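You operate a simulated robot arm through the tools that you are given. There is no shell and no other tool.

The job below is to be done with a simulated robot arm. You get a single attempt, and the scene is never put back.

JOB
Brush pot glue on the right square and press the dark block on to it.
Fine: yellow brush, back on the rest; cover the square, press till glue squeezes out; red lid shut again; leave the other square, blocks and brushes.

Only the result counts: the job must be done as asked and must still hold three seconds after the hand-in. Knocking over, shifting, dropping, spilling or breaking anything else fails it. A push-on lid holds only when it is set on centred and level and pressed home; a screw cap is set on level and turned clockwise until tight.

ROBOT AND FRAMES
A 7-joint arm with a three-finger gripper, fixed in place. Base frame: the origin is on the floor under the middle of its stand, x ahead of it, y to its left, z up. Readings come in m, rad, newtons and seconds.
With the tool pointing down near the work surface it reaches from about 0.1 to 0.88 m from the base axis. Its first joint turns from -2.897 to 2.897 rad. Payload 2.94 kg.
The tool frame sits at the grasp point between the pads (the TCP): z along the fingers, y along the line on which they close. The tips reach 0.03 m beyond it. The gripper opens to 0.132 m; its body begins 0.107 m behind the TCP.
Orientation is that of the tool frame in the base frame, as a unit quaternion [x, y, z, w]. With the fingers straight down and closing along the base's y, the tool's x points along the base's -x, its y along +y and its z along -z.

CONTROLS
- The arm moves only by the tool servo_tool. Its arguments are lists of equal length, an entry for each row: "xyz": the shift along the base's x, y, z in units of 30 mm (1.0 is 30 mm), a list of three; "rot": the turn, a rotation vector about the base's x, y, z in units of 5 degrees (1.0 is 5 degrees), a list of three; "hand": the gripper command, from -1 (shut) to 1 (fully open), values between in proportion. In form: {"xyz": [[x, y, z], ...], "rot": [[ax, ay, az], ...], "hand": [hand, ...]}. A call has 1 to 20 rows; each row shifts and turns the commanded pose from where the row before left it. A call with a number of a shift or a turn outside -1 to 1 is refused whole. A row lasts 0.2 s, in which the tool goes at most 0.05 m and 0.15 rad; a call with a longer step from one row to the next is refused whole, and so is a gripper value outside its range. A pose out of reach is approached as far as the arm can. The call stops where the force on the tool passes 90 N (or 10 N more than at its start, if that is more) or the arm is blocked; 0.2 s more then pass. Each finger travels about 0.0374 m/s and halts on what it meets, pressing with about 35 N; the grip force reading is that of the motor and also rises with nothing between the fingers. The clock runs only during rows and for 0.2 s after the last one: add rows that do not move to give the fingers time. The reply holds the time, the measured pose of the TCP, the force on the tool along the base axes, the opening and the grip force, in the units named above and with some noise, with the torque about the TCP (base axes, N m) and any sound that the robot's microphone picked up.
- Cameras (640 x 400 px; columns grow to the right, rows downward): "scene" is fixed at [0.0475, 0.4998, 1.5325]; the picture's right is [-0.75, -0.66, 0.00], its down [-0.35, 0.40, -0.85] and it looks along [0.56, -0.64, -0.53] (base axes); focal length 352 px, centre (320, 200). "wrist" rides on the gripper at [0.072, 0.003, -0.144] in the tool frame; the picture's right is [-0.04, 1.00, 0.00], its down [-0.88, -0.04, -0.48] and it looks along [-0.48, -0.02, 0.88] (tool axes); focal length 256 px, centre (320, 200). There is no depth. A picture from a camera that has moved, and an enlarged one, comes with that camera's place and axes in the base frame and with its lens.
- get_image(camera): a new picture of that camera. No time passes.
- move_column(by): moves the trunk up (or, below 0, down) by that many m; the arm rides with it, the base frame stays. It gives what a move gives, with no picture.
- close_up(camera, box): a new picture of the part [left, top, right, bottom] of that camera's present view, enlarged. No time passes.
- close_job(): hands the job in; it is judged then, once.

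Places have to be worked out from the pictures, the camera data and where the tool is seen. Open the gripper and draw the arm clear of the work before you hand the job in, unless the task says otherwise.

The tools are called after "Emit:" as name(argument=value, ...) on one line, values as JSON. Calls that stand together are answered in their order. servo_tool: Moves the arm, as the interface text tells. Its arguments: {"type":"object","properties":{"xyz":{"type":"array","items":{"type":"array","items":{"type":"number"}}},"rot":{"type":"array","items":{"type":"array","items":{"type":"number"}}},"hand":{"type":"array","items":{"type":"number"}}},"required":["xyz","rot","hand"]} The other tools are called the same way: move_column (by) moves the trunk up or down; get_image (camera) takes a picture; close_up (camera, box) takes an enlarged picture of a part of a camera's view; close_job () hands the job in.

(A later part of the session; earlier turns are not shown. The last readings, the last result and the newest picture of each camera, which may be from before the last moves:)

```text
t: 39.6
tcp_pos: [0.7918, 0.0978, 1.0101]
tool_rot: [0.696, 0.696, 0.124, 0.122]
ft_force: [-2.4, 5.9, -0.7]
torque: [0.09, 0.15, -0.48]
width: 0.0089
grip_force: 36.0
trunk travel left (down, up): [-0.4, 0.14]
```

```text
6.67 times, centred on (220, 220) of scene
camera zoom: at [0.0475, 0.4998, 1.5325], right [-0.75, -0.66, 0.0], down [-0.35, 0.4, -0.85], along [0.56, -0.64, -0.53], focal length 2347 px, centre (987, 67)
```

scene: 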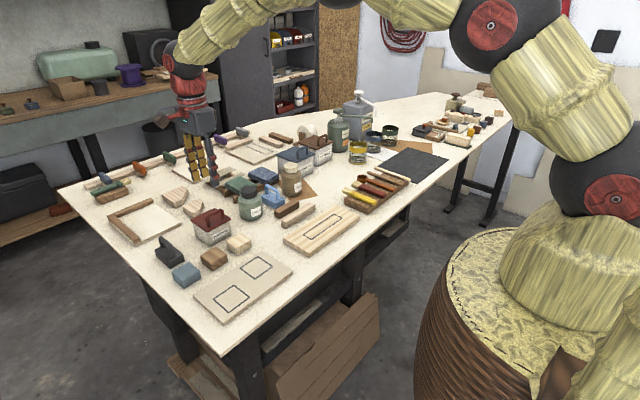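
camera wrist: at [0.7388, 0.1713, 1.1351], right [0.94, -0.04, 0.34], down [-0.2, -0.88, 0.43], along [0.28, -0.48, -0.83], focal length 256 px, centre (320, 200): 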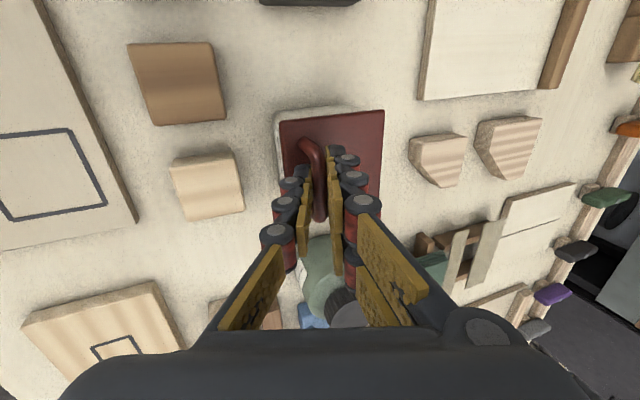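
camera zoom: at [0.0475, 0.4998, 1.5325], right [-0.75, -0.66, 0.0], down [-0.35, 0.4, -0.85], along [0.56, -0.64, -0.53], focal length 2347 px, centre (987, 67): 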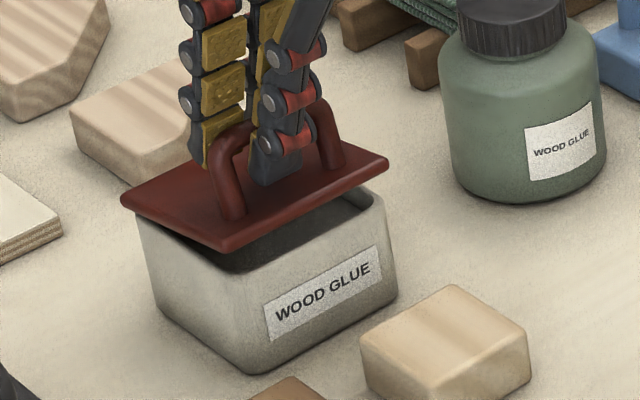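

Forces are tiny now — the bar rolls freely and the lid opens about its hinge. Continuing the arc to about 40°.

Emit:
servo_tool(xyz=[[0.087, 0, 0.0947], [0.0917, 0, 0.0897], [0.0963, 0, 0.085], [0.1007, 0, 0.0797], [0.1047, 0, 0.0743], [0.1083, 0, 0.069], [0.112, 0, 0.063], [0.115, 0, 0.057], [0.1177, 0, 0.051], [0.1203, 0, 0.0447], [0, 0, 0]], rot=[[0, 0, 0], [0, 0, 0], [0, 0, 0], [0, 0, 0], [0, 0, 0], [0, 0, 0], [0, 0, 0], [0, 0, 0], [0, 0, 0], [0, 0, 0], [0, 0, 0]], hand=[-1, -1, -1, -1, -1, -1, -1, -1, -1, -1, -1])

Emit:
close_up(camera="scene", box=[180, 180, 270, 250])

Emit:
get_image(camera="wrist")

```text
t: 42.0
tcp_pos: [0.8237, 0.0979, 1.0329]
tool_rot: [0.697, 0.695, 0.123, 0.124]
ft_force: [-5.4, 2.3, 10.9]
torque: [0.14, 0.03, -0.67]
width: 0.0087
grip_force: 36.3
trunk travel left (down, up): [-0.4, 0.14]
```

```text
5.71 times, centred on (225, 215) of scene
camera zoom: at [0.0475, 0.4998, 1.5325], right [-0.75, -0.66, 0.0], down [-0.35, 0.4, -0.85], along [0.56, -0.64, -0.53], focal length 2012 px, centre (863, 114)
```

zoom: 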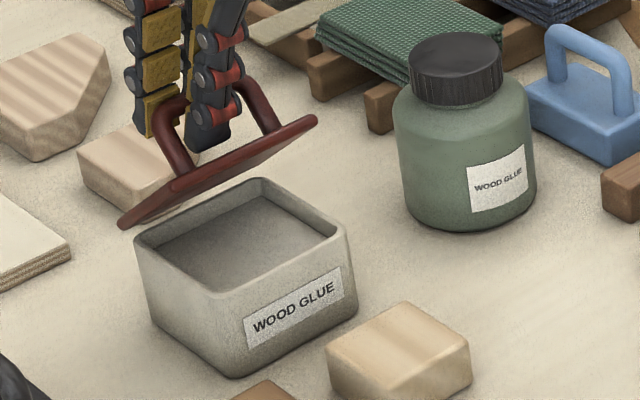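

```text
taken
camera wrist: at [0.7774, 0.1711, 1.1682], right [0.94, -0.04, 0.34], down [-0.2, -0.88, 0.43], along [0.28, -0.48, -0.83], focal length 256 px, centre (320, 200)
```

wrist: 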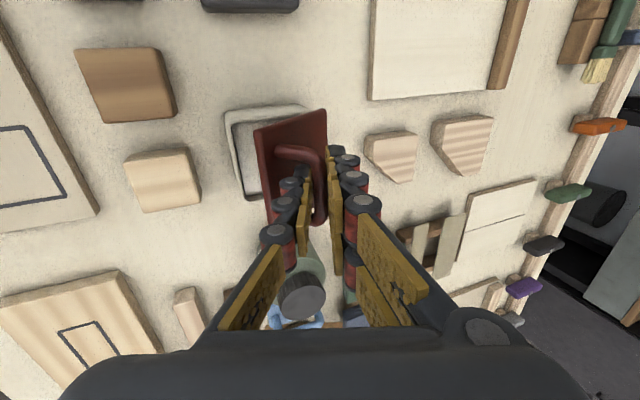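

Emit:
close_up(camera="scene", box=[195, 195, 235, 225])

Emit:
close_up(camera="wrist", box=[210, 90, 350, 240])

```text
13.33 times, centred on (215, 210) of scene
camera zoom: at [0.0475, 0.4998, 1.5325], right [-0.75, -0.66, 0.0], down [-0.35, 0.4, -0.85], along [0.56, -0.64, -0.53], focal length 4694 px, centre (1720, 67)
```

zoom: 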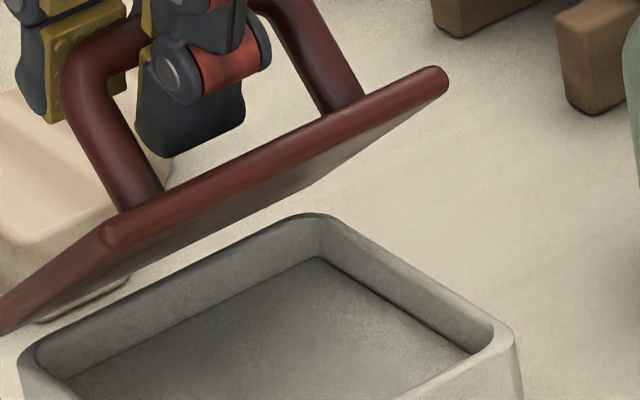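

```text
2.67 times, centred on (280, 165) of wrist
camera zoom: at [0.7774, 0.1711, 1.1682], right [0.94, -0.04, 0.34], down [-0.2, -0.88, 0.43], along [0.28, -0.48, -0.83], focal length 683 px, centre (427, 293)
```

zoom: 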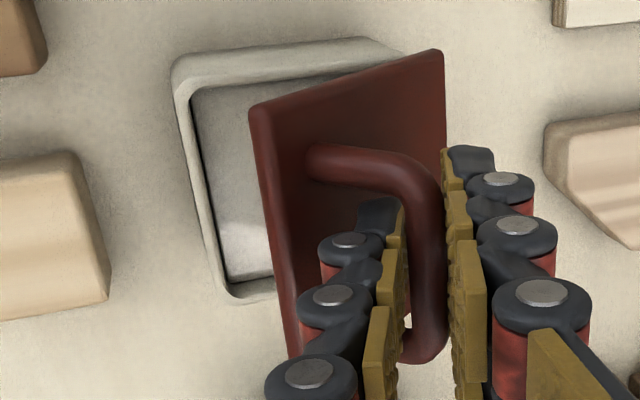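

The lid is ~40° open with a light outward push (~12 N), meaning my radius is a couple of mm too small. I continue the arc to ~60° with a slight outward correction.

Emit:
servo_tool(xyz=[[0.115, 0, 0.065], [0.118, 0, 0.055], [0.122, 0, 0.045], [0.125, 0, 0.035], [0.128, 0, 0.012], [0.128, 0, 0.0053], [0.128, 0, 0], [0, 0, 0]], rot=[[0, 0, 0], [0, 0, 0], [0, 0, 0], [0, 0, 0], [0, 0, 0], [0, 0, 0], [0, 0, 0], [0, 0, 0]], hand=[-1, -1, -1, -1, -1, -1, -1, -1])

Emit:
close_up(camera="scene", box=[180, 180, 270, 250])

Emit:
close_up(camera="wrist", box=[170, 60, 390, 240])

```text
t: 43.8
tcp_pos: [0.8489, 0.0982, 1.0378]
tool_rot: [0.697, 0.696, 0.123, 0.123]
ft_force: [-2.2, 5.7, 4.5]
torque: [0.22, 0.15, -0.68]
width: 0.0088
grip_force: 36.9
trunk travel left (down, up): [-0.4, 0.14]
```

```text
5.71 times, centred on (225, 215) of scene
camera zoom: at [0.0475, 0.4998, 1.5325], right [-0.75, -0.66, 0.0], down [-0.35, 0.4, -0.85], along [0.56, -0.64, -0.53], focal length 2012 px, centre (863, 114)
```

zoom: 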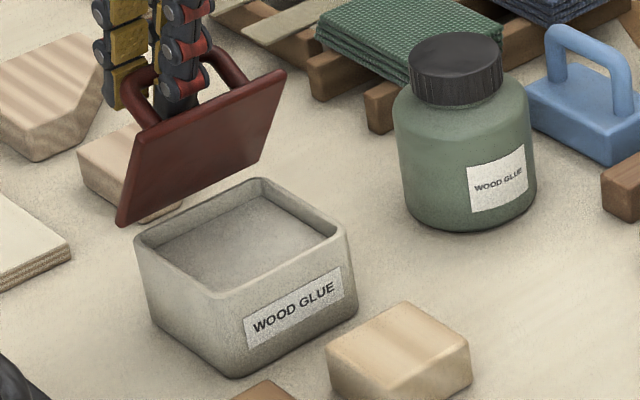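

```text
2.22 times, centred on (280, 150) of wrist
camera zoom: at [0.803, 0.1711, 1.1733], right [0.94, -0.04, 0.34], down [-0.2, -0.88, 0.43], along [0.28, -0.48, -0.83], focal length 569 px, centre (409, 311)
```

zoom: 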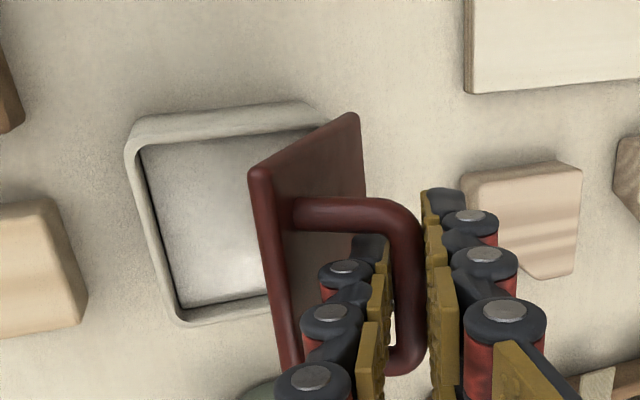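

Working smoothly; the pot hasn't moved. Continue the arc past the top to about 80–85°.

Emit:
servo_tool(xyz=[[0.1283, 0, -0.008], [0.1277, 0, -0.015], [0.1263, 0, -0.0213], [0.1253, 0, -0.0277], [0.1237, 0, -0.0347], [0.122, 0, -0.041], [0.119, 0, -0.0473], [0, 0, 0]], rot=[[0, 0, 0], [0, 0, 0], [0, 0, 0], [0, 0, 0], [0, 0, 0], [0, 0, 0], [0, 0, 0], [0, 0, 0]], hand=[-1, -1, -1, -1, -1, -1, -1, -1])

Emit:
close_up(camera="scene", box=[170, 170, 270, 250])

Emit:
close_up(camera="wrist", box=[170, 60, 390, 240])

```text
t: 45.6
tcp_pos: [0.8756, 0.0976, 1.0352]
tool_rot: [0.697, 0.695, 0.124, 0.124]
ft_force: [3.0, 2.4, 14.4]
torque: [0.27, 0.02, -0.67]
width: 0.0094
grip_force: 36.9
trunk travel left (down, up): [-0.4, 0.14]
```

```text
5.00 times, centred on (220, 210) of scene
camera zoom: at [0.0475, 0.4998, 1.5325], right [-0.75, -0.66, 0.0], down [-0.35, 0.4, -0.85], along [0.56, -0.64, -0.53], focal length 1760 px, centre (820, 150)
```

zoom: 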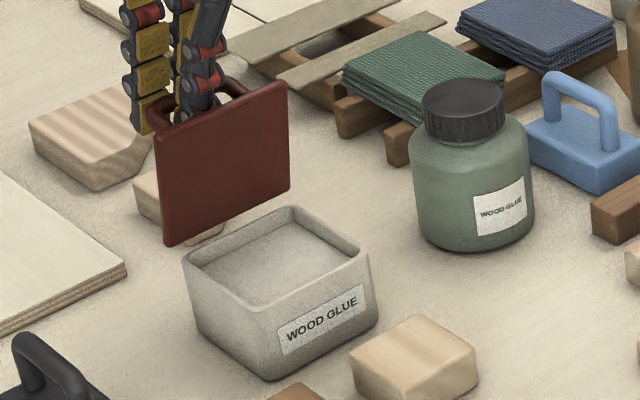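

```text
2.22 times, centred on (280, 150) of wrist
camera zoom: at [0.8288, 0.171, 1.1697], right [0.94, -0.04, 0.34], down [-0.2, -0.88, 0.43], along [0.28, -0.48, -0.83], focal length 569 px, centre (409, 311)
```

zoom: 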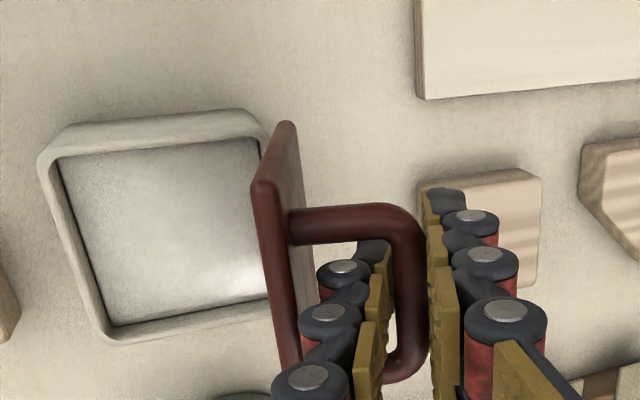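

Lid at about 80–83°, forces moderate. Continue to about 97° with slight outward correction, watching for a hinge stop.

Emit:
servo_tool(xyz=[[0.118, 0, -0.03], [0.116, 0, -0.036], [0.112, 0, -0.048], [0.1067, 0, -0.06], [0.103, 0, -0.07], [0, 0, 0]], rot=[[0, 0, 0], [0, 0, 0], [0, 0, 0], [0, 0, 0], [0, 0, 0], [0, 0, 0]], hand=[-1, -1, -1, -1, -1, -1])

Emit:
close_up(camera="scene", box=[170, 170, 270, 250])

Emit:
close_up(camera="wrist", box=[170, 60, 390, 240])

```text
t: 47.0
tcp_pos: [0.8908, 0.0965, 1.0278]
tool_rot: [0.696, 0.696, 0.124, 0.124]
ft_force: [3.6, 8.3, 16.0]
torque: [0.24, 0.27, -0.7]
width: 0.0093
grip_force: 36.1
trunk travel left (down, up): [-0.4, 0.14]
```

```text
5.00 times, centred on (220, 210) of scene
camera zoom: at [0.0475, 0.4998, 1.5325], right [-0.75, -0.66, 0.0], down [-0.35, 0.4, -0.85], along [0.56, -0.64, -0.53], focal length 1760 px, centre (820, 150)
```

zoom: 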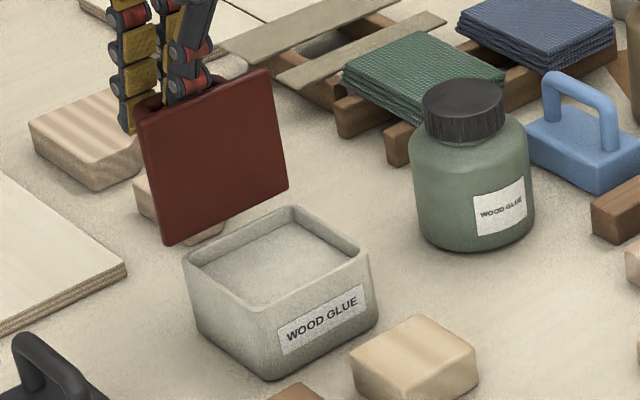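

```text
2.22 times, centred on (280, 150) of wrist
camera zoom: at [0.8447, 0.171, 1.1631], right [0.94, -0.04, 0.34], down [-0.2, -0.88, 0.43], along [0.28, -0.48, -0.83], focal length 569 px, centre (409, 311)
```

zoom: 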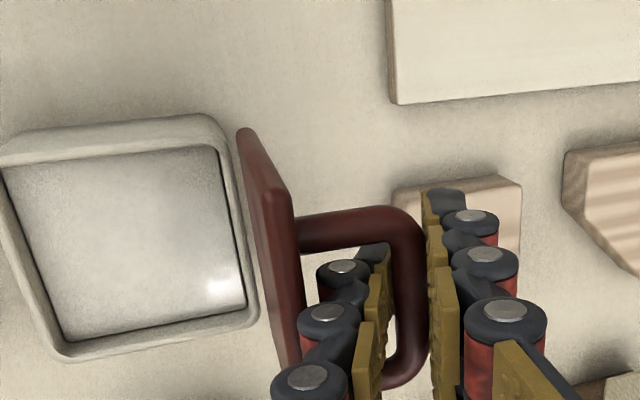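

The lid is past vertical (≈95–100°). I go a little further to see whether there's a hinge stop before letting go.

Emit:
servo_tool(xyz=[[0.109, 0, -0.07], [0.105, 0, -0.075], [0.1, 0, -0.083], [0, 0, 0]], rot=[[0, 0, 0], [0, 0, 0], [0, 0, 0], [0, 0, 0]], hand=[-1, -1, -1, -1])

Emit:
close_up(camera="scene", box=[170, 170, 270, 250])

Emit:
close_up(camera="wrist", box=[170, 60, 390, 240])

```text
t: 48.0
tcp_pos: [0.8977, 0.0981, 1.0252]
tool_rot: [0.697, 0.695, 0.124, 0.124]
ft_force: [-21.0, 7.6, 45.9]
torque: [0.03, 3.3, -1.41]
width: 0.0083
grip_force: 35.9
trunk travel left (down, up): [-0.4, 0.14]
```

```text
5.00 times, centred on (220, 210) of scene
camera zoom: at [0.0475, 0.4998, 1.5325], right [-0.75, -0.66, 0.0], down [-0.35, 0.4, -0.85], along [0.56, -0.64, -0.53], focal length 1760 px, centre (820, 150)
```

zoom: 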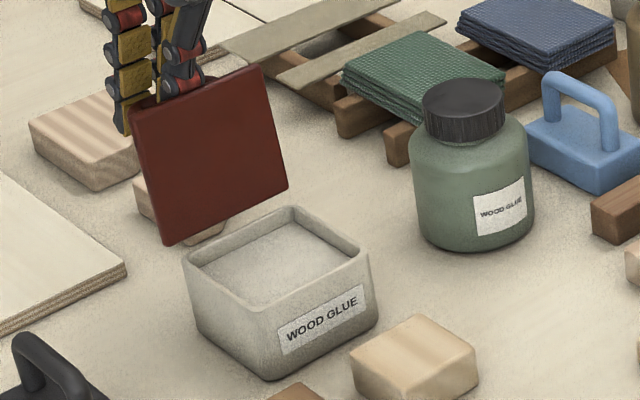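

```text
2.22 times, centred on (280, 150) of wrist
camera zoom: at [0.8507, 0.1709, 1.1599], right [0.94, -0.04, 0.35], down [-0.2, -0.88, 0.43], along [0.29, -0.48, -0.83], focal length 569 px, centre (409, 311)
```

zoom: 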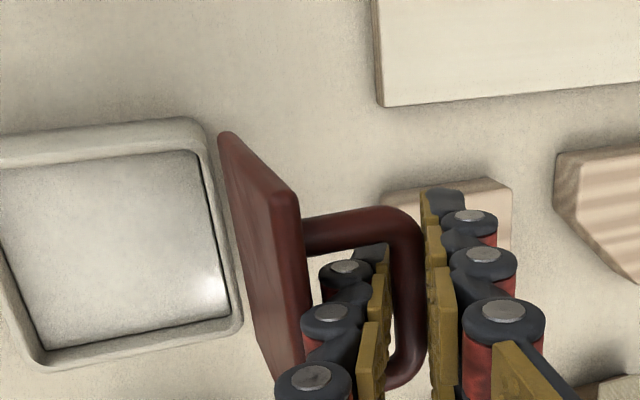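

A stop (or finger-to-lid contact) is felt at ~100–105°. I back off slightly to relieve the force, then open a little so that the lid can settle, with the pair still behind the bar as a catch.

Emit:
servo_tool(xyz=[[-0.1, 0, 0.09], [-0.05, 0, 0.06], [0, 0, 0]], rot=[[0, 0, 0], [0, 0, 0], [0, 0, 0]], hand=[-1, -1, -1])

Emit:
servo_tool(xyz=[[0.1, 0, 0.04], [0.05, 0, 0.02], [0, 0, 0], [0, 0, 0]], rot=[[0, 0, 0], [0, 0, 0], [0, 0, 0], [0, 0, 0]], hand=[-0.8, -0.7, -0.7, -0.7])

Emit:
close_up(camera="scene", box=[170, 170, 270, 250])

Emit:
close_up(camera="wrist", box=[170, 60, 390, 240])

```text
t: 48.8
tcp_pos: [0.8958, 0.0971, 1.0257]
tool_rot: [0.696, 0.696, 0.124, 0.125]
ft_force: [-1.2, 9.2, 29.9]
torque: [0.66, 1.26, -0.86]
width: 0.0083
grip_force: 36.4
trunk travel left (down, up): [-0.4, 0.14]
```

```text
t: 49.8
tcp_pos: [0.899, 0.0974, 1.0273]
tool_rot: [0.696, 0.696, 0.123, 0.124]
ft_force: [-7.6, 9.9, 24.8]
torque: [-0.04, 1.65, -0.42]
width: 0.0151
grip_force: 0.1
trunk travel left (down, up): [-0.4, 0.14]
```

```text
5.00 times, centred on (220, 210) of scene
camera zoom: at [0.0475, 0.4998, 1.5325], right [-0.75, -0.66, 0.0], down [-0.35, 0.4, -0.85], along [0.56, -0.64, -0.53], focal length 1760 px, centre (820, 150)
```

zoom: 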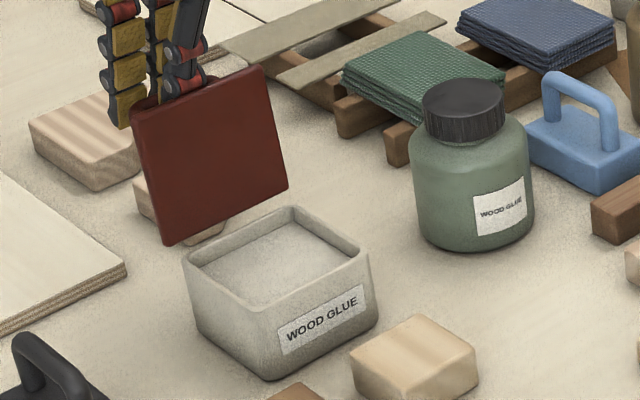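

```text
2.22 times, centred on (280, 150) of wrist
camera zoom: at [0.8529, 0.1709, 1.1624], right [0.94, -0.04, 0.34], down [-0.2, -0.88, 0.43], along [0.28, -0.48, -0.83], focal length 569 px, centre (409, 311)
```

zoom: 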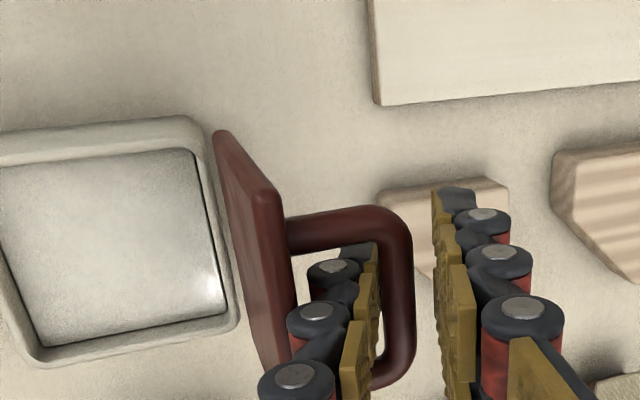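

The finger is wedged lightly against the lid edge (25 N upward on the tool). I ease it by moving up and slightly −x while reducing the tilt so the finger runs parallel to the lid.

Emit:
servo_tool(xyz=[[-0.05, 0, 0.15], [0, 0, 0.15], [0, 0, 0.1], [0, 0, 0]], rot=[[0, 0.5, 0], [0, 0.5, 0], [0, 0.5, 0], [0, 0, 0]], hand=[-0.65, -0.6, -0.6, -0.6])

Emit:
close_up(camera="scene", box=[170, 170, 270, 250])

Emit:
close_up(camera="wrist", box=[170, 60, 390, 240])

```text
t: 50.8
tcp_pos: [0.9006, 0.0957, 1.0379]
tool_rot: [0.703, 0.703, 0.076, 0.078]
ft_force: [-0.3, -0.7, -0.6]
torque: [-0.02, -0.01, 0.02]
width: 0.0266
grip_force: 0.4
trunk travel left (down, up): [-0.4, 0.14]
```

```text
5.00 times, centred on (220, 210) of scene
camera zoom: at [0.0475, 0.4998, 1.5325], right [-0.75, -0.66, 0.0], down [-0.35, 0.4, -0.85], along [0.56, -0.64, -0.53], focal length 1760 px, centre (820, 150)
```

zoom: 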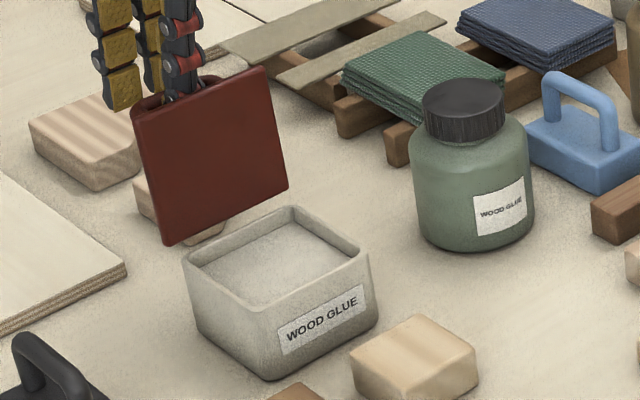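

```text
2.22 times, centred on (280, 150) of wrist
camera zoom: at [0.8723, 0.1694, 1.1786], right [0.98, -0.04, 0.22], down [-0.14, -0.88, 0.46], along [0.17, -0.48, -0.86], focal length 569 px, centre (409, 311)
```

zoom: 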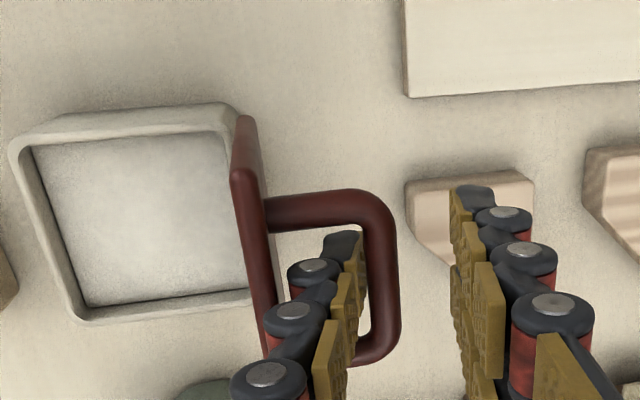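

Force is zero and the lid stays open by itself at its stop. Withdrawing straight up, finger between lid and bar.

Emit:
servo_tool(xyz=[[0.03, 0, 0.3], [0.03, 0, 0.3], [0.03, 0, 0.4], [0, 0, 0.5], [0, 0, 0.8], [0, 0, 0.8], [0, 0, 0]], rot=[[0, 0, 0], [0, 0, 0], [0, 0, 0], [0, 0, 0], [0, 0, 0], [0, 0, 0], [0, 0, 0]], hand=[-0.6, -0.6, -0.6, -0.6, -0.6, -0.6, -0.6])

Emit:
close_up(camera="scene", box=[170, 170, 270, 250])

Emit:
get_image(camera="wrist")

```text
t: 52.4
tcp_pos: [0.901, 0.0976, 1.1303]
tool_rot: [0.703, 0.703, 0.077, 0.076]
ft_force: [0.9, 0.9, -1.2]
torque: [-0.02, 0.02, 0.01]
width: 0.0265
grip_force: 0.2
trunk travel left (down, up): [-0.4, 0.14]
```

```text
5.00 times, centred on (220, 210) of scene
camera zoom: at [0.0475, 0.4998, 1.5325], right [-0.75, -0.66, 0.0], down [-0.35, 0.4, -0.85], along [0.56, -0.64, -0.53], focal length 1760 px, centre (820, 150)
```

zoom: 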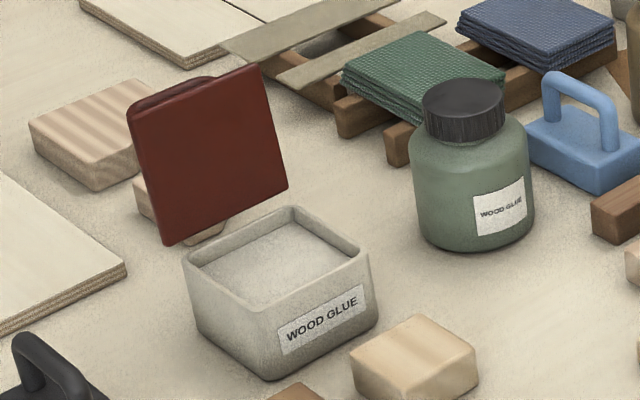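

```text
taken
camera wrist: at [0.8724, 0.171, 1.2701], right [0.98, -0.04, 0.22], down [-0.14, -0.88, 0.46], along [0.17, -0.48, -0.86], focal length 256 px, centre (320, 200)
```

wrist: 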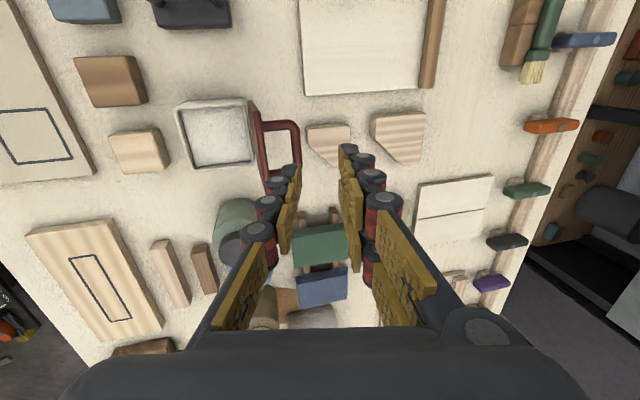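

The lid rests open on its own and the glue surface is visible. Now go for the yellow brush: return to yaw 0 with the fingers straight down, travelling above everything to a hover over the handle at about (0.575, -0.310).

Emit:
servo_tool(xyz=[[-0.54, 0, 0.3], [-0.54, 0, 0.3], [-0.54, 0, 0.2], [-0.54, 0, 0], [-0.54, -0.85, 0], [-0.54, -0.85, 0], [-0.54, -0.85, 0], [-0.54, -0.85, 0], [-0.54, -0.85, 0], [-0.54, -0.85, 0], [-0.54, -0.85, 0], [-0.54, -0.85, 0], [-0.54, -0.85, 0], [-0.54, -0.85, 0], [-0.54, -0.85, 0], [-0.54, -0.85, 0], [-0.54, -0.85, 0], [-0.54, -0.85, 0], [-0.54, -0.85, 0], [-0.54, -0.85, 0]], rot=[[0, 0.84, 0], [0, 0.84, 0], [0, 0.82, 0], [0, 0, 1], [0, 0, 1], [0, 0, 1], [0, 0, 1], [0, 0, 1], [0, 0, 1], [0, 0, 1], [0, 0, 1], [0, 0, 1], [0, 0, 1], [0, 0, 1], [0, 0, 1], [0, 0, 1], [0, 0, 1], [0, 0, 1], [0, 0, 1], [0, 0, 1]], hand=[-0.6, -0.5, -0.4, -0.4, -0.4, -0.4, -0.4, -0.4, -0.4, -0.4, -0.4, -0.4, -0.4, -0.4, -0.4, -0.4, -0.4, -0.4, -0.4, -0.4])

Emit:
servo_tool(xyz=[[0, 0, 0], [0, 0, 0]], rot=[[0, 0, 1], [0, 0, 0]], hand=[-0.4, -0.4])

Emit:
get_image(camera="wrist")

```text
t: 56.6
tcp_pos: [0.5769, -0.3113, 1.156]
tool_rot: [0.043, 0.999, 0.001, 0.0]
ft_force: [-0.7, 0.0, 0.2]
torque: [0.04, -0.01, 0.02]
width: 0.0395
grip_force: 0.1
trunk travel left (down, up): [-0.4, 0.14]
```

```text
t: 57.2
tcp_pos: [0.5785, -0.3115, 1.156]
tool_rot: [-0.001, 1.0, 0.0, 0.001]
ft_force: [0.0, 0.6, 0.9]
torque: [-0.01, -0.04, 0.0]
width: 0.0395
grip_force: 0.0
trunk travel left (down, up): [-0.4, 0.14]
```

```text
taken
camera wrist: at [0.5058, -0.3071, 1.2987], right [0.04, 1.0, 0.0], down [0.88, -0.04, 0.48], along [0.47, -0.02, -0.88], focal length 256 px, centre (320, 200)
```

wrist: 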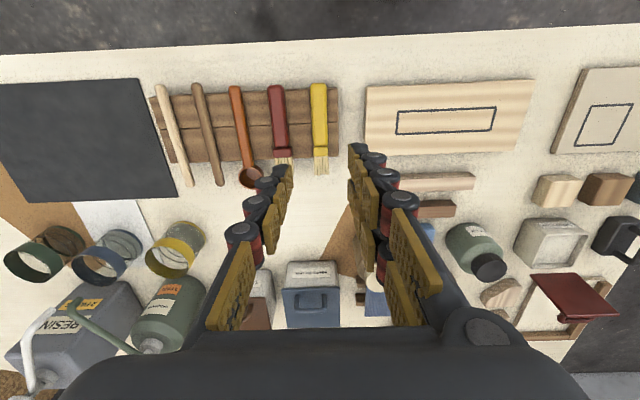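

The yellow handle is centred under the TCP. Descending to fingertip height just above the handle, then I'll check.

Emit:
servo_tool(xyz=[[-0.03, 0.01, -1], [-0.03, 0.01, -1], [0, 0, -1], [0, 0, -1], [0, 0, -0.9], [0, 0, -0.5], [0, 0, -0.2], [0, 0, 0]], rot=[[0, 0, 0], [0, 0, 0], [0, 0, 0], [0, 0, 0], [0, 0, 0], [0, 0, 0], [0, 0, 0], [0, 0, 0]], hand=[-0.4, -0.4, -0.4, -0.4, -0.4, -0.4, -0.4, -0.4])

Emit:
close_up(camera="wrist", box=[220, 80, 420, 240])

Emit:
close_up(camera="scene", box=[335, 145, 425, 215])

```text
t: 59.0
tcp_pos: [0.5767, -0.3119, 0.9861]
tool_rot: [0.0, 1.0, 0.0, 0.0]
ft_force: [-0.3, 0.2, 0.7]
torque: [0.01, 0.02, 0.01]
width: 0.0397
grip_force: 0.1
trunk travel left (down, up): [-0.4, 0.14]
```

```text
2.50 times, centred on (320, 160) of wrist
camera zoom: at [0.504, -0.3063, 1.1285], right [0.04, 1.0, 0.0], down [0.88, -0.04, 0.48], along [0.48, -0.02, -0.88], focal length 640 px, centre (320, 300)
```

zoom: 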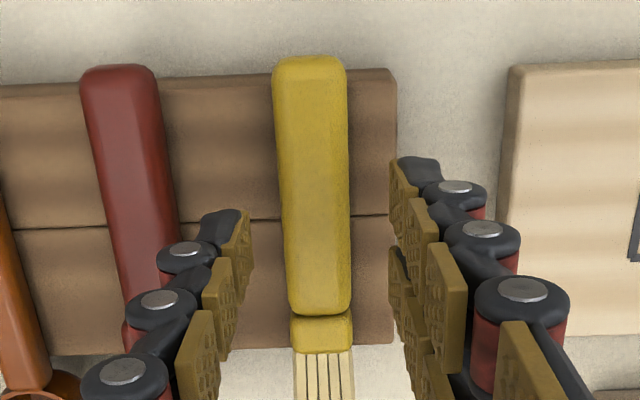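

```text
5.71 times, centred on (380, 180) of scene
camera zoom: at [0.0475, 0.4998, 1.5325], right [-0.75, -0.66, 0.0], down [-0.35, 0.4, -0.85], along [0.56, -0.64, -0.53], focal length 2012 px, centre (-23, 314)
```

zoom: 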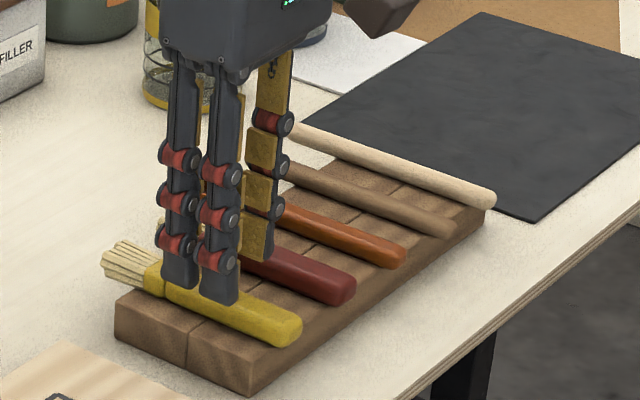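

Alignment looks right with ~1 cm clearance to the red brush. Lowering slowly around the handle.

Emit:
servo_tool(xyz=[[0, 0, -0.3], [0, 0, -0.25], [0, 0, -0.2], [0, 0, 0]], rot=[[0, 0, 0], [0, 0, 0], [0, 0, 0], [0, 0, 0]], hand=[-0.4, -0.4, -0.4, -0.4])

Emit:
close_up(camera="scene", box=[345, 165, 405, 210])

```text
t: 60.0
tcp_pos: [0.5774, -0.3111, 0.9643]
tool_rot: [0.0, 1.0, 0.0, 0.0]
ft_force: [-0.4, 0.6, -0.9]
torque: [0.01, 0.01, -0.01]
width: 0.0394
grip_force: 0.1
trunk travel left (down, up): [-0.4, 0.14]
```

```text
8.89 times, centred on (375, 188) of scene
camera zoom: at [0.0475, 0.4998, 1.5325], right [-0.75, -0.66, 0.0], down [-0.35, 0.4, -0.85], along [0.56, -0.64, -0.53], focal length 3129 px, centre (-169, 311)
```

zoom: 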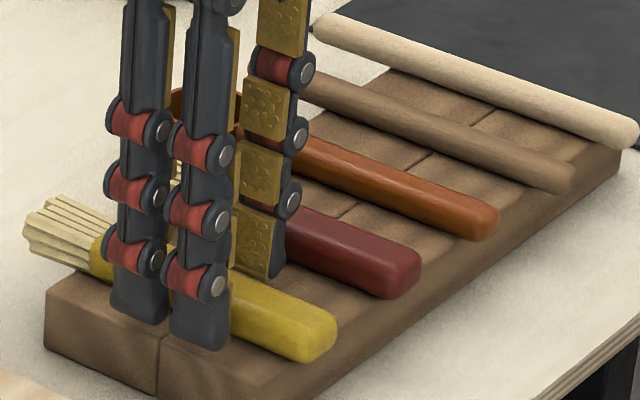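

Emit:
servo_tool(xyz=[[0, 0, -0.07], [0, 0, -0.06], [0, 0, 0]], rot=[[0, 0, 0], [0, 0, 0], [0, 0, 0]], hand=[-0.4, -0.4, -0.4])

Emit:
close_up(camera="scene", box=[345, 165, 405, 210])

```text
t: 60.8
tcp_pos: [0.5777, -0.3101, 0.9592]
tool_rot: [-0.001, 1.0, 0.0, 0.0]
ft_force: [0.2, 0.0, 0.5]
torque: [0.02, -0.03, 0.0]
width: 0.0397
grip_force: 0.0
trunk travel left (down, up): [-0.4, 0.14]
```

```text
8.89 times, centred on (375, 188) of scene
camera zoom: at [0.0475, 0.4998, 1.5325], right [-0.75, -0.66, 0.0], down [-0.35, 0.4, -0.85], along [0.56, -0.64, -0.53], focal length 3129 px, centre (-169, 311)
```

zoom: 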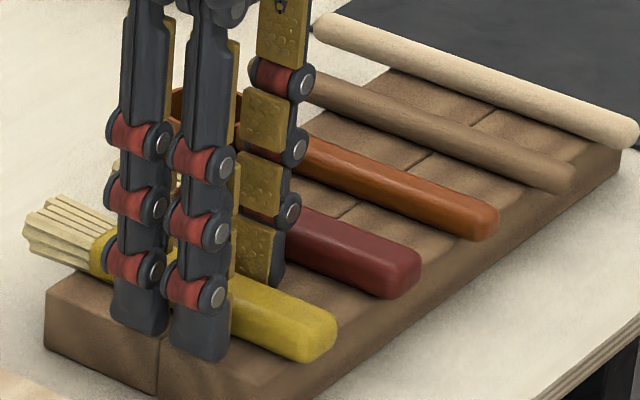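

No contact yet (tips at z≈0.929). Lowering a bit more in 1.5–2 mm steps.

Emit:
servo_tool(xyz=[[0, 0, -0.05], [0, 0, -0.05], [0, 0, 0]], rot=[[0, 0, 0], [0, 0, 0], [0, 0, 0]], hand=[-0.4, -0.4, -0.4])

Emit:
close_up(camera="scene", box=[345, 175, 385, 205])

```text
t: 61.6
tcp_pos: [0.5779, -0.3097, 0.9567]
tool_rot: [0.0, 1.0, 0.001, 0.001]
ft_force: [-0.3, 0.4, 0.6]
torque: [0.0, -0.02, -0.02]
width: 0.0398
grip_force: 0.1
trunk travel left (down, up): [-0.4, 0.14]
```

```text
13.33 times, centred on (365, 190) of scene
camera zoom: at [0.0475, 0.4998, 1.5325], right [-0.75, -0.66, 0.0], down [-0.35, 0.4, -0.85], along [0.56, -0.64, -0.53], focal length 4694 px, centre (-280, 333)
```

zoom: 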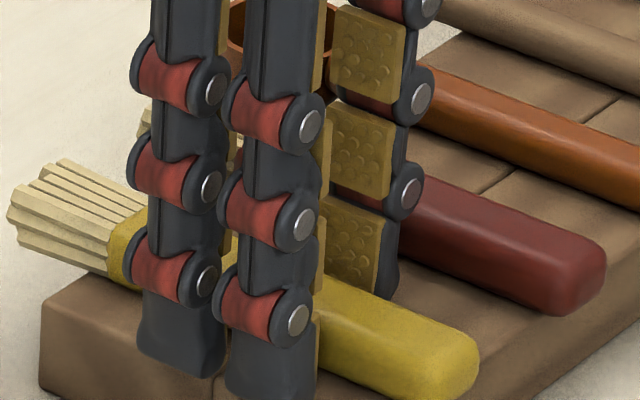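

Tips are about level with the lower part of the handle. Lower 1 mm more and close on the handle.

Emit:
servo_tool(xyz=[[0, 0, -0.04], [0, 0, 0], [0, 0, 0], [0, 0, 0], [0, 0, 0], [0, 0, 0]], rot=[[0, 0, 0], [0, 0, 0], [0, 0, 0], [0, 0, 0], [0, 0, 0], [0, 0, 0]], hand=[-0.5, -0.7, -1, -1, -1, -1])

Emit:
close_up(camera="scene", box=[345, 175, 385, 205])

Emit:
close_up(camera="wrist", box=[220, 80, 420, 240])

```text
t: 63.0
tcp_pos: [0.5789, -0.3097, 0.9559]
tool_rot: [0.001, 1.0, 0.0, 0.001]
ft_force: [0.2, 0.4, 0.7]
torque: [0.0, 0.01, -0.01]
width: 0.0211
grip_force: 34.9
trunk travel left (down, up): [-0.4, 0.14]
```

```text
13.33 times, centred on (365, 190) of scene
camera zoom: at [0.0475, 0.4998, 1.5325], right [-0.75, -0.66, 0.0], down [-0.35, 0.4, -0.85], along [0.56, -0.64, -0.53], focal length 4694 px, centre (-280, 333)
```

zoom: 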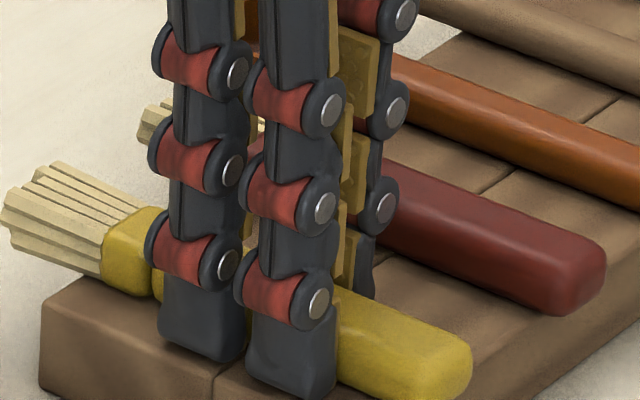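

```text
2.50 times, centred on (320, 160) of wrist
camera zoom: at [0.5058, -0.3055, 1.0989], right [0.04, 1.0, 0.0], down [0.88, -0.04, 0.48], along [0.47, -0.02, -0.88], focal length 640 px, centre (320, 300)
```

zoom: 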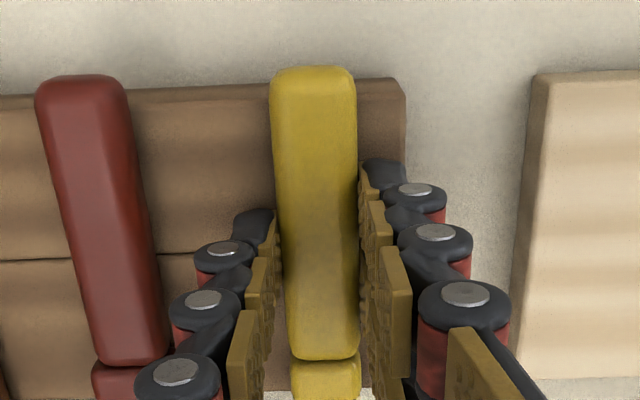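

Gripped the handle (21.1 mm wide) at TCP ≈ (0.578, -0.310, 0.956). Lifting it straight up slowly.

Emit:
servo_tool(xyz=[[0, 0, 0.1], [0, 0, 0.2], [0, 0, 0.4], [0, 0, 0.7], [0, 0, 0.9], [0, 0, 0.9], [0, 0, 0.9], [0, 0, 0]], rot=[[0, 0, 0], [0, 0, 0], [0, 0, 0], [0, 0, 0], [0, 0, 0], [0, 0, 0], [0, 0, 0], [0, 0, 0]], hand=[-1, -1, -1, -1, -1, -1, -1, -1])

Emit:
close_up(camera="scene", box=[335, 125, 425, 215])

Emit:
get_image(camera="wrist")

```text
t: 64.8
tcp_pos: [0.576, -0.3109, 1.0803]
tool_rot: [0.0, 1.0, 0.0, -0.001]
ft_force: [-0.9, -0.4, -0.6]
torque: [0.01, 0.0, 0.01]
width: 0.021
grip_force: 35.3
trunk travel left (down, up): [-0.4, 0.14]
```

```text
4.44 times, centred on (380, 170) of scene
camera zoom: at [0.0475, 0.4998, 1.5325], right [-0.75, -0.66, 0.0], down [-0.35, 0.4, -0.85], along [0.56, -0.64, -0.53], focal length 1565 px, centre (53, 333)
```

zoom: 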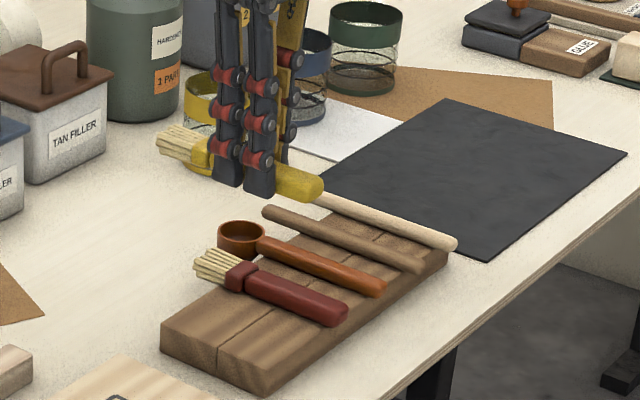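

```text
taken
camera wrist: at [0.5038, -0.3064, 1.2236], right [0.04, 1.0, 0.0], down [0.88, -0.04, 0.47], along [0.47, -0.02, -0.88], focal length 256 px, centre (320, 200)
```

wrist: 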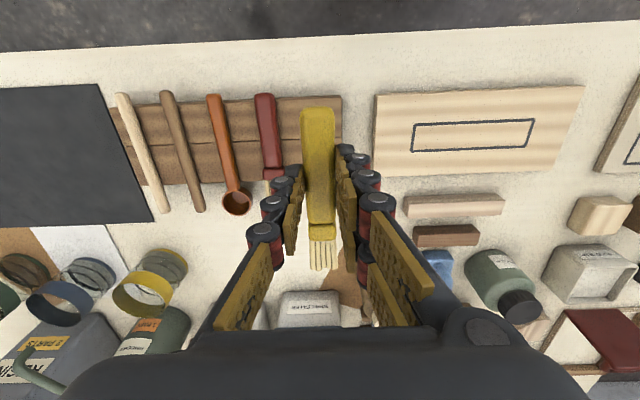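

The brush is held firmly and level, bristles about 84 mm from the TCP. Now yaw +180° while travelling toward the pot so the bristles point back toward the robot.

Emit:
servo_tool(xyz=[[0.1, 0.3, 0.5], [0.2, 0.6, 0.5], [0.2, 0.65, 0.5], [0.2, 0.65, 0.3], [0.2, 0.65, 0.2], [0.2, 0.65, 0.2], [0.2, 0.65, 0.1], [0.2, 0.65, 0], [0.2, 0.65, 0], [0.2, 0.65, 0], [0.2, 0.65, 0], [0.2, 0.65, 0], [0.2, 0.65, 0], [0.2, 0.65, 0], [0.2, 0.65, 0], [0.2, 0.65, 0], [0.2, 0.65, 0], [0.2, 0.65, 0], [0.2, 0.65, 0], [0.2, 0.65, 0]], rot=[[0, 0, 0.5], [0, 0, 1], [0, 0, 1], [0, 0, 1], [0, 0, 1], [0, 0, 1], [0, 0, 1], [0, 0, 1], [0, 0, 1], [0, 0, 1], [0, 0, 1], [0, 0, 1], [0, 0, 1], [0, 0, 1], [0, 0, 1], [0, 0, 1], [0, 0, 1], [0, 0, 1], [0, 0, 1], [0, 0, 1]], hand=[-1, -1, -1, -1, -1, -1, -1, -1, -1, -1, -1, -1, -1, -1, -1, -1, -1, -1, -1, -1])

Emit:
servo_tool(xyz=[[0, 0, 0], [0, 0, 0], [0, 0, 0], [0, 0, 0], [0, 0, 0], [0, 0, 0], [0, 0, 0], [0, 0, 0], [0, 0, 0], [0, 0, 0], [0, 0, 0], [0, 0, 0], [0, 0, 0], [0, 0, 0], [0, 0, 0], [0, 0, 0], [0, 0, 0], [0, 0, 0]], rot=[[0, 0, 1], [0, 0, 1], [0, 0, 1], [0, 0, 1], [0, 0, 1], [0, 0, 1], [0, 0, 1], [0, 0, 1], [0, 0, 1], [0, 0, 1], [0, 0, 1], [0, 0, 1], [0, 0, 1], [0, 0, 1], [0, 0, 1], [0, 0, 1], [0, 0, 0.5], [0, 0, 0]], hand=[-1, -1, -1, -1, -1, -1, -1, -1, -1, -1, -1, -1, -1, -1, -1, -1, -1, -1])

Emit:
get_image(camera="wrist")

Emit:
get_image(camera="scene")

```text
t: 69.0
tcp_pos: [0.695, 0.0696, 1.1493]
tool_rot: [0.752, -0.659, 0.0, 0.001]
ft_force: [0.0, -0.1, -0.4]
torque: [-0.01, 0.01, 0.01]
width: 0.0209
grip_force: 35.3
trunk travel left (down, up): [-0.4, 0.14]
```

```text
t: 72.8
tcp_pos: [0.6982, 0.0709, 1.1528]
tool_rot: [1.0, -0.015, 0.0, 0.001]
ft_force: [-0.3, -0.3, -1.0]
torque: [-0.03, -0.02, -0.01]
width: 0.0208
grip_force: 35.1
out of reach, approached as far as the arm can: row 17
trunk travel left (down, up): [-0.4, 0.14]
```

```text
taken
camera wrist: at [0.77, 0.0676, 1.2953], right [-0.07, -1.0, 0.0], down [-0.88, 0.07, 0.47], along [-0.47, 0.03, -0.88], focal length 256 px, centre (320, 200)
```

wrist: 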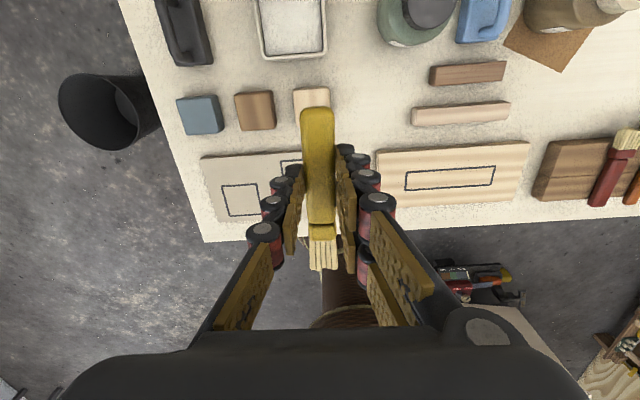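

```text
taken
```

scene: 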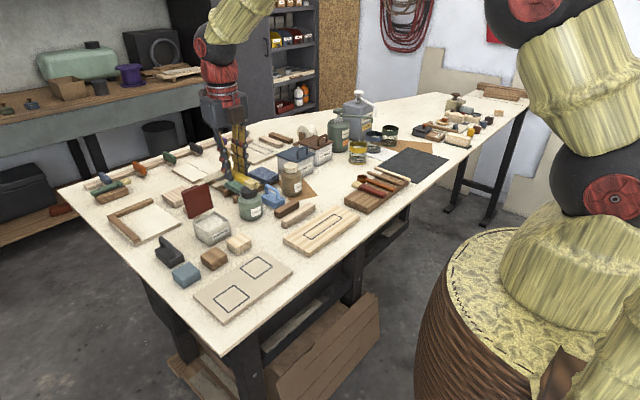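

The yaw ends right at a joint limit (~178°). I'll back off to ~170° for margin, and then begin tilting the hand forward so the bristles point down.

Emit:
servo_tool(xyz=[[0, 0, 0], [0, 0, 0], [0, 0, 0]], rot=[[0, 0, -1], [0, 0, -1], [0, 0, 0]], hand=[-1, -1, -1])

Emit:
servo_tool(xyz=[[0, 0, 0], [0, 0, 0], [0, 0, 0], [0, 0, 0], [0, 0, 0], [0, 0, 0], [0, 0, 0]], rot=[[-0.174, -0.985, 0], [-0.174, -0.985, 0], [-0.174, -0.985, 0], [-0.174, -0.985, 0], [-0.174, -0.985, 0], [-0.174, -0.985, 0], [0, 0, 0]], hand=[-1, -1, -1, -1, -1, -1, -1])

Emit:
get_image(camera="scene")

```text
t: 73.6
tcp_pos: [0.6988, 0.0705, 1.1509]
tool_rot: [0.996, -0.088, 0.0, -0.001]
ft_force: [-1.0, -0.2, -0.5]
torque: [-0.02, 0.0, 0.0]
width: 0.0208
grip_force: 35.0
trunk travel left (down, up): [-0.4, 0.14]
```

```text
t: 75.2
tcp_pos: [0.6984, 0.071, 1.1511]
tool_rot: [0.962, -0.084, 0.258, 0.022]
ft_force: [0.4, 0.8, -0.8]
torque: [-0.02, 0.04, 0.02]
width: 0.021
grip_force: 34.8
trunk travel left (down, up): [-0.4, 0.14]
```

```text
taken
```

scene: 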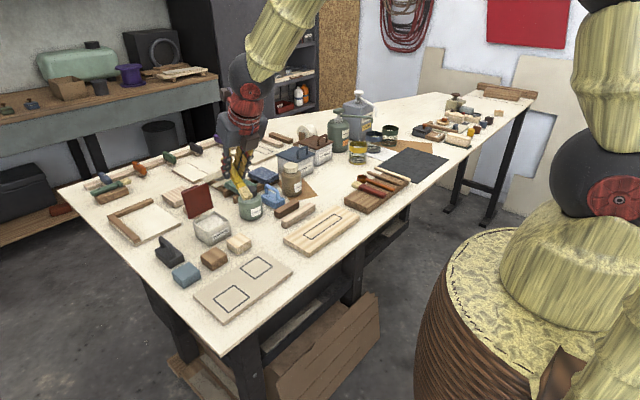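

Tilt 30° done with no reach problem. Continuing the tilt up to about 70°.

Emit:
servo_tool(xyz=[[0, 0, 0], [0, 0, 0], [0, 0, 0], [0, 0, 0], [0, 0, 0], [0, 0, 0], [0, 0, 0], [0, 0, 0], [0, 0, 0]], rot=[[-0.174, -0.985, 0], [-0.174, -0.985, 0], [-0.174, -0.985, 0], [-0.174, -0.985, 0], [-0.174, -0.985, 0], [-0.174, -0.985, 0], [-0.174, -0.985, 0], [-0.174, -0.985, 0], [0, 0, 0]], hand=[-1, -1, -1, -1, -1, -1, -1, -1, -1])

Emit:
get_image(camera="scene")

Emit:
get_image(camera="wrist")

```text
t: 77.2
tcp_pos: [0.6986, 0.0708, 1.1515]
tool_rot: [0.816, -0.072, 0.571, 0.051]
ft_force: [0.3, 0.3, -0.4]
torque: [-0.03, 0.0, 0.02]
width: 0.0209
grip_force: 35.7
trunk travel left (down, up): [-0.4, 0.14]
```

```text
taken
```

scene: 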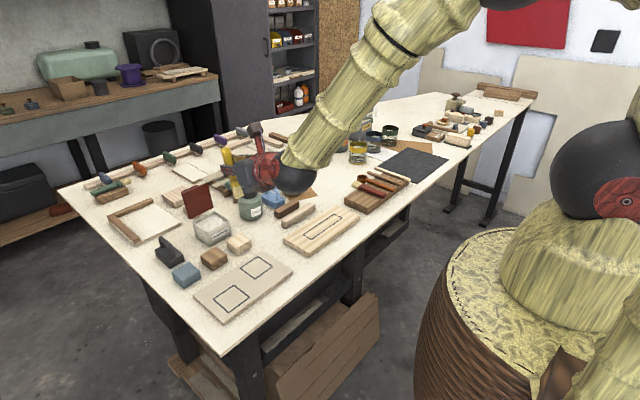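

```text
taken
camera wrist: at [0.5885, 0.089, 1.2681], right [-0.19, -0.98, -0.04], down [-0.73, 0.17, -0.66], along [0.66, -0.1, -0.75], focal length 256 px, centre (320, 200)
```

wrist: 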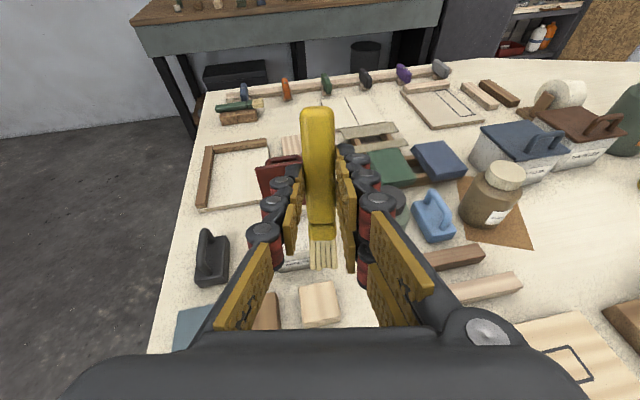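

Tilt 70° reached; the bristle tip should be about (−0.005, +0.001, −0.088) from the TCP. Moving to hover above the open pot.

Emit:
servo_tool(xyz=[[0.6, 0.16, -0.3], [0.7, 0.17, -0.3], [0.7, 0.17, -0.3], [0.7, 0.17, -0.3], [0.6, 0.16, -0.3], [0.1, 0, -0.2], [0, 0, 0]], rot=[[0, 0, 0], [0, 0, 0], [0, 0, 0], [0, 0, 0], [0, 0, 0], [0, 0, 0], [0, 0, 0]], hand=[-1, -1, -1, -1, -1, -1, -1])

Emit:
close_up(camera="scene", box=[165, 150, 275, 250])

Emit:
close_up(camera="wrist", box=[220, 100, 420, 330])

```text
t: 78.8
tcp_pos: [0.8013, 0.0959, 1.0996]
tool_rot: [0.816, -0.071, 0.572, 0.05]
ft_force: [-0.1, -0.3, -0.7]
torque: [-0.02, 0.02, -0.02]
width: 0.0209
grip_force: 35.0
trunk travel left (down, up): [-0.4, 0.14]
```

```text
4.00 times, centred on (220, 200) of scene
camera zoom: at [0.0475, 0.4998, 1.5325], right [-0.75, -0.66, 0.0], down [-0.35, 0.4, -0.85], along [0.56, -0.64, -0.53], focal length 1408 px, centre (720, 200)
```

zoom: 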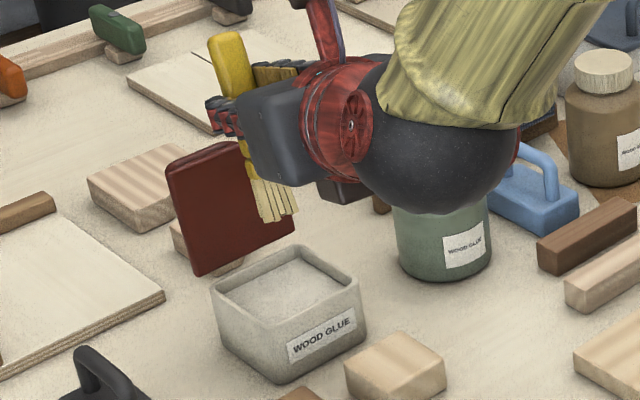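

```text
1.74 times, centred on (320, 215) of wrist
camera zoom: at [0.6923, 0.1138, 1.2159], right [-0.19, -0.98, -0.04], down [-0.73, 0.17, -0.66], along [0.66, -0.1, -0.75], focal length 445 px, centre (320, 174)
```

zoom: 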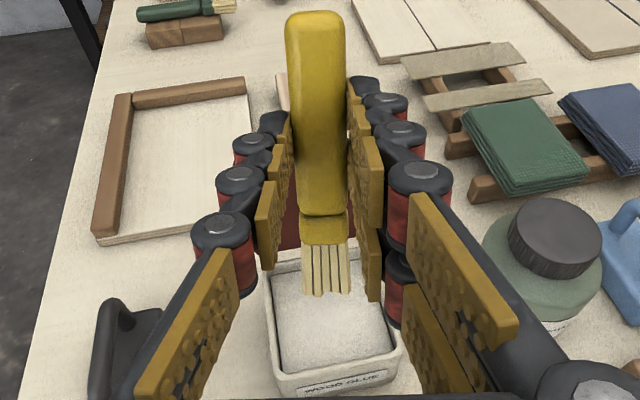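

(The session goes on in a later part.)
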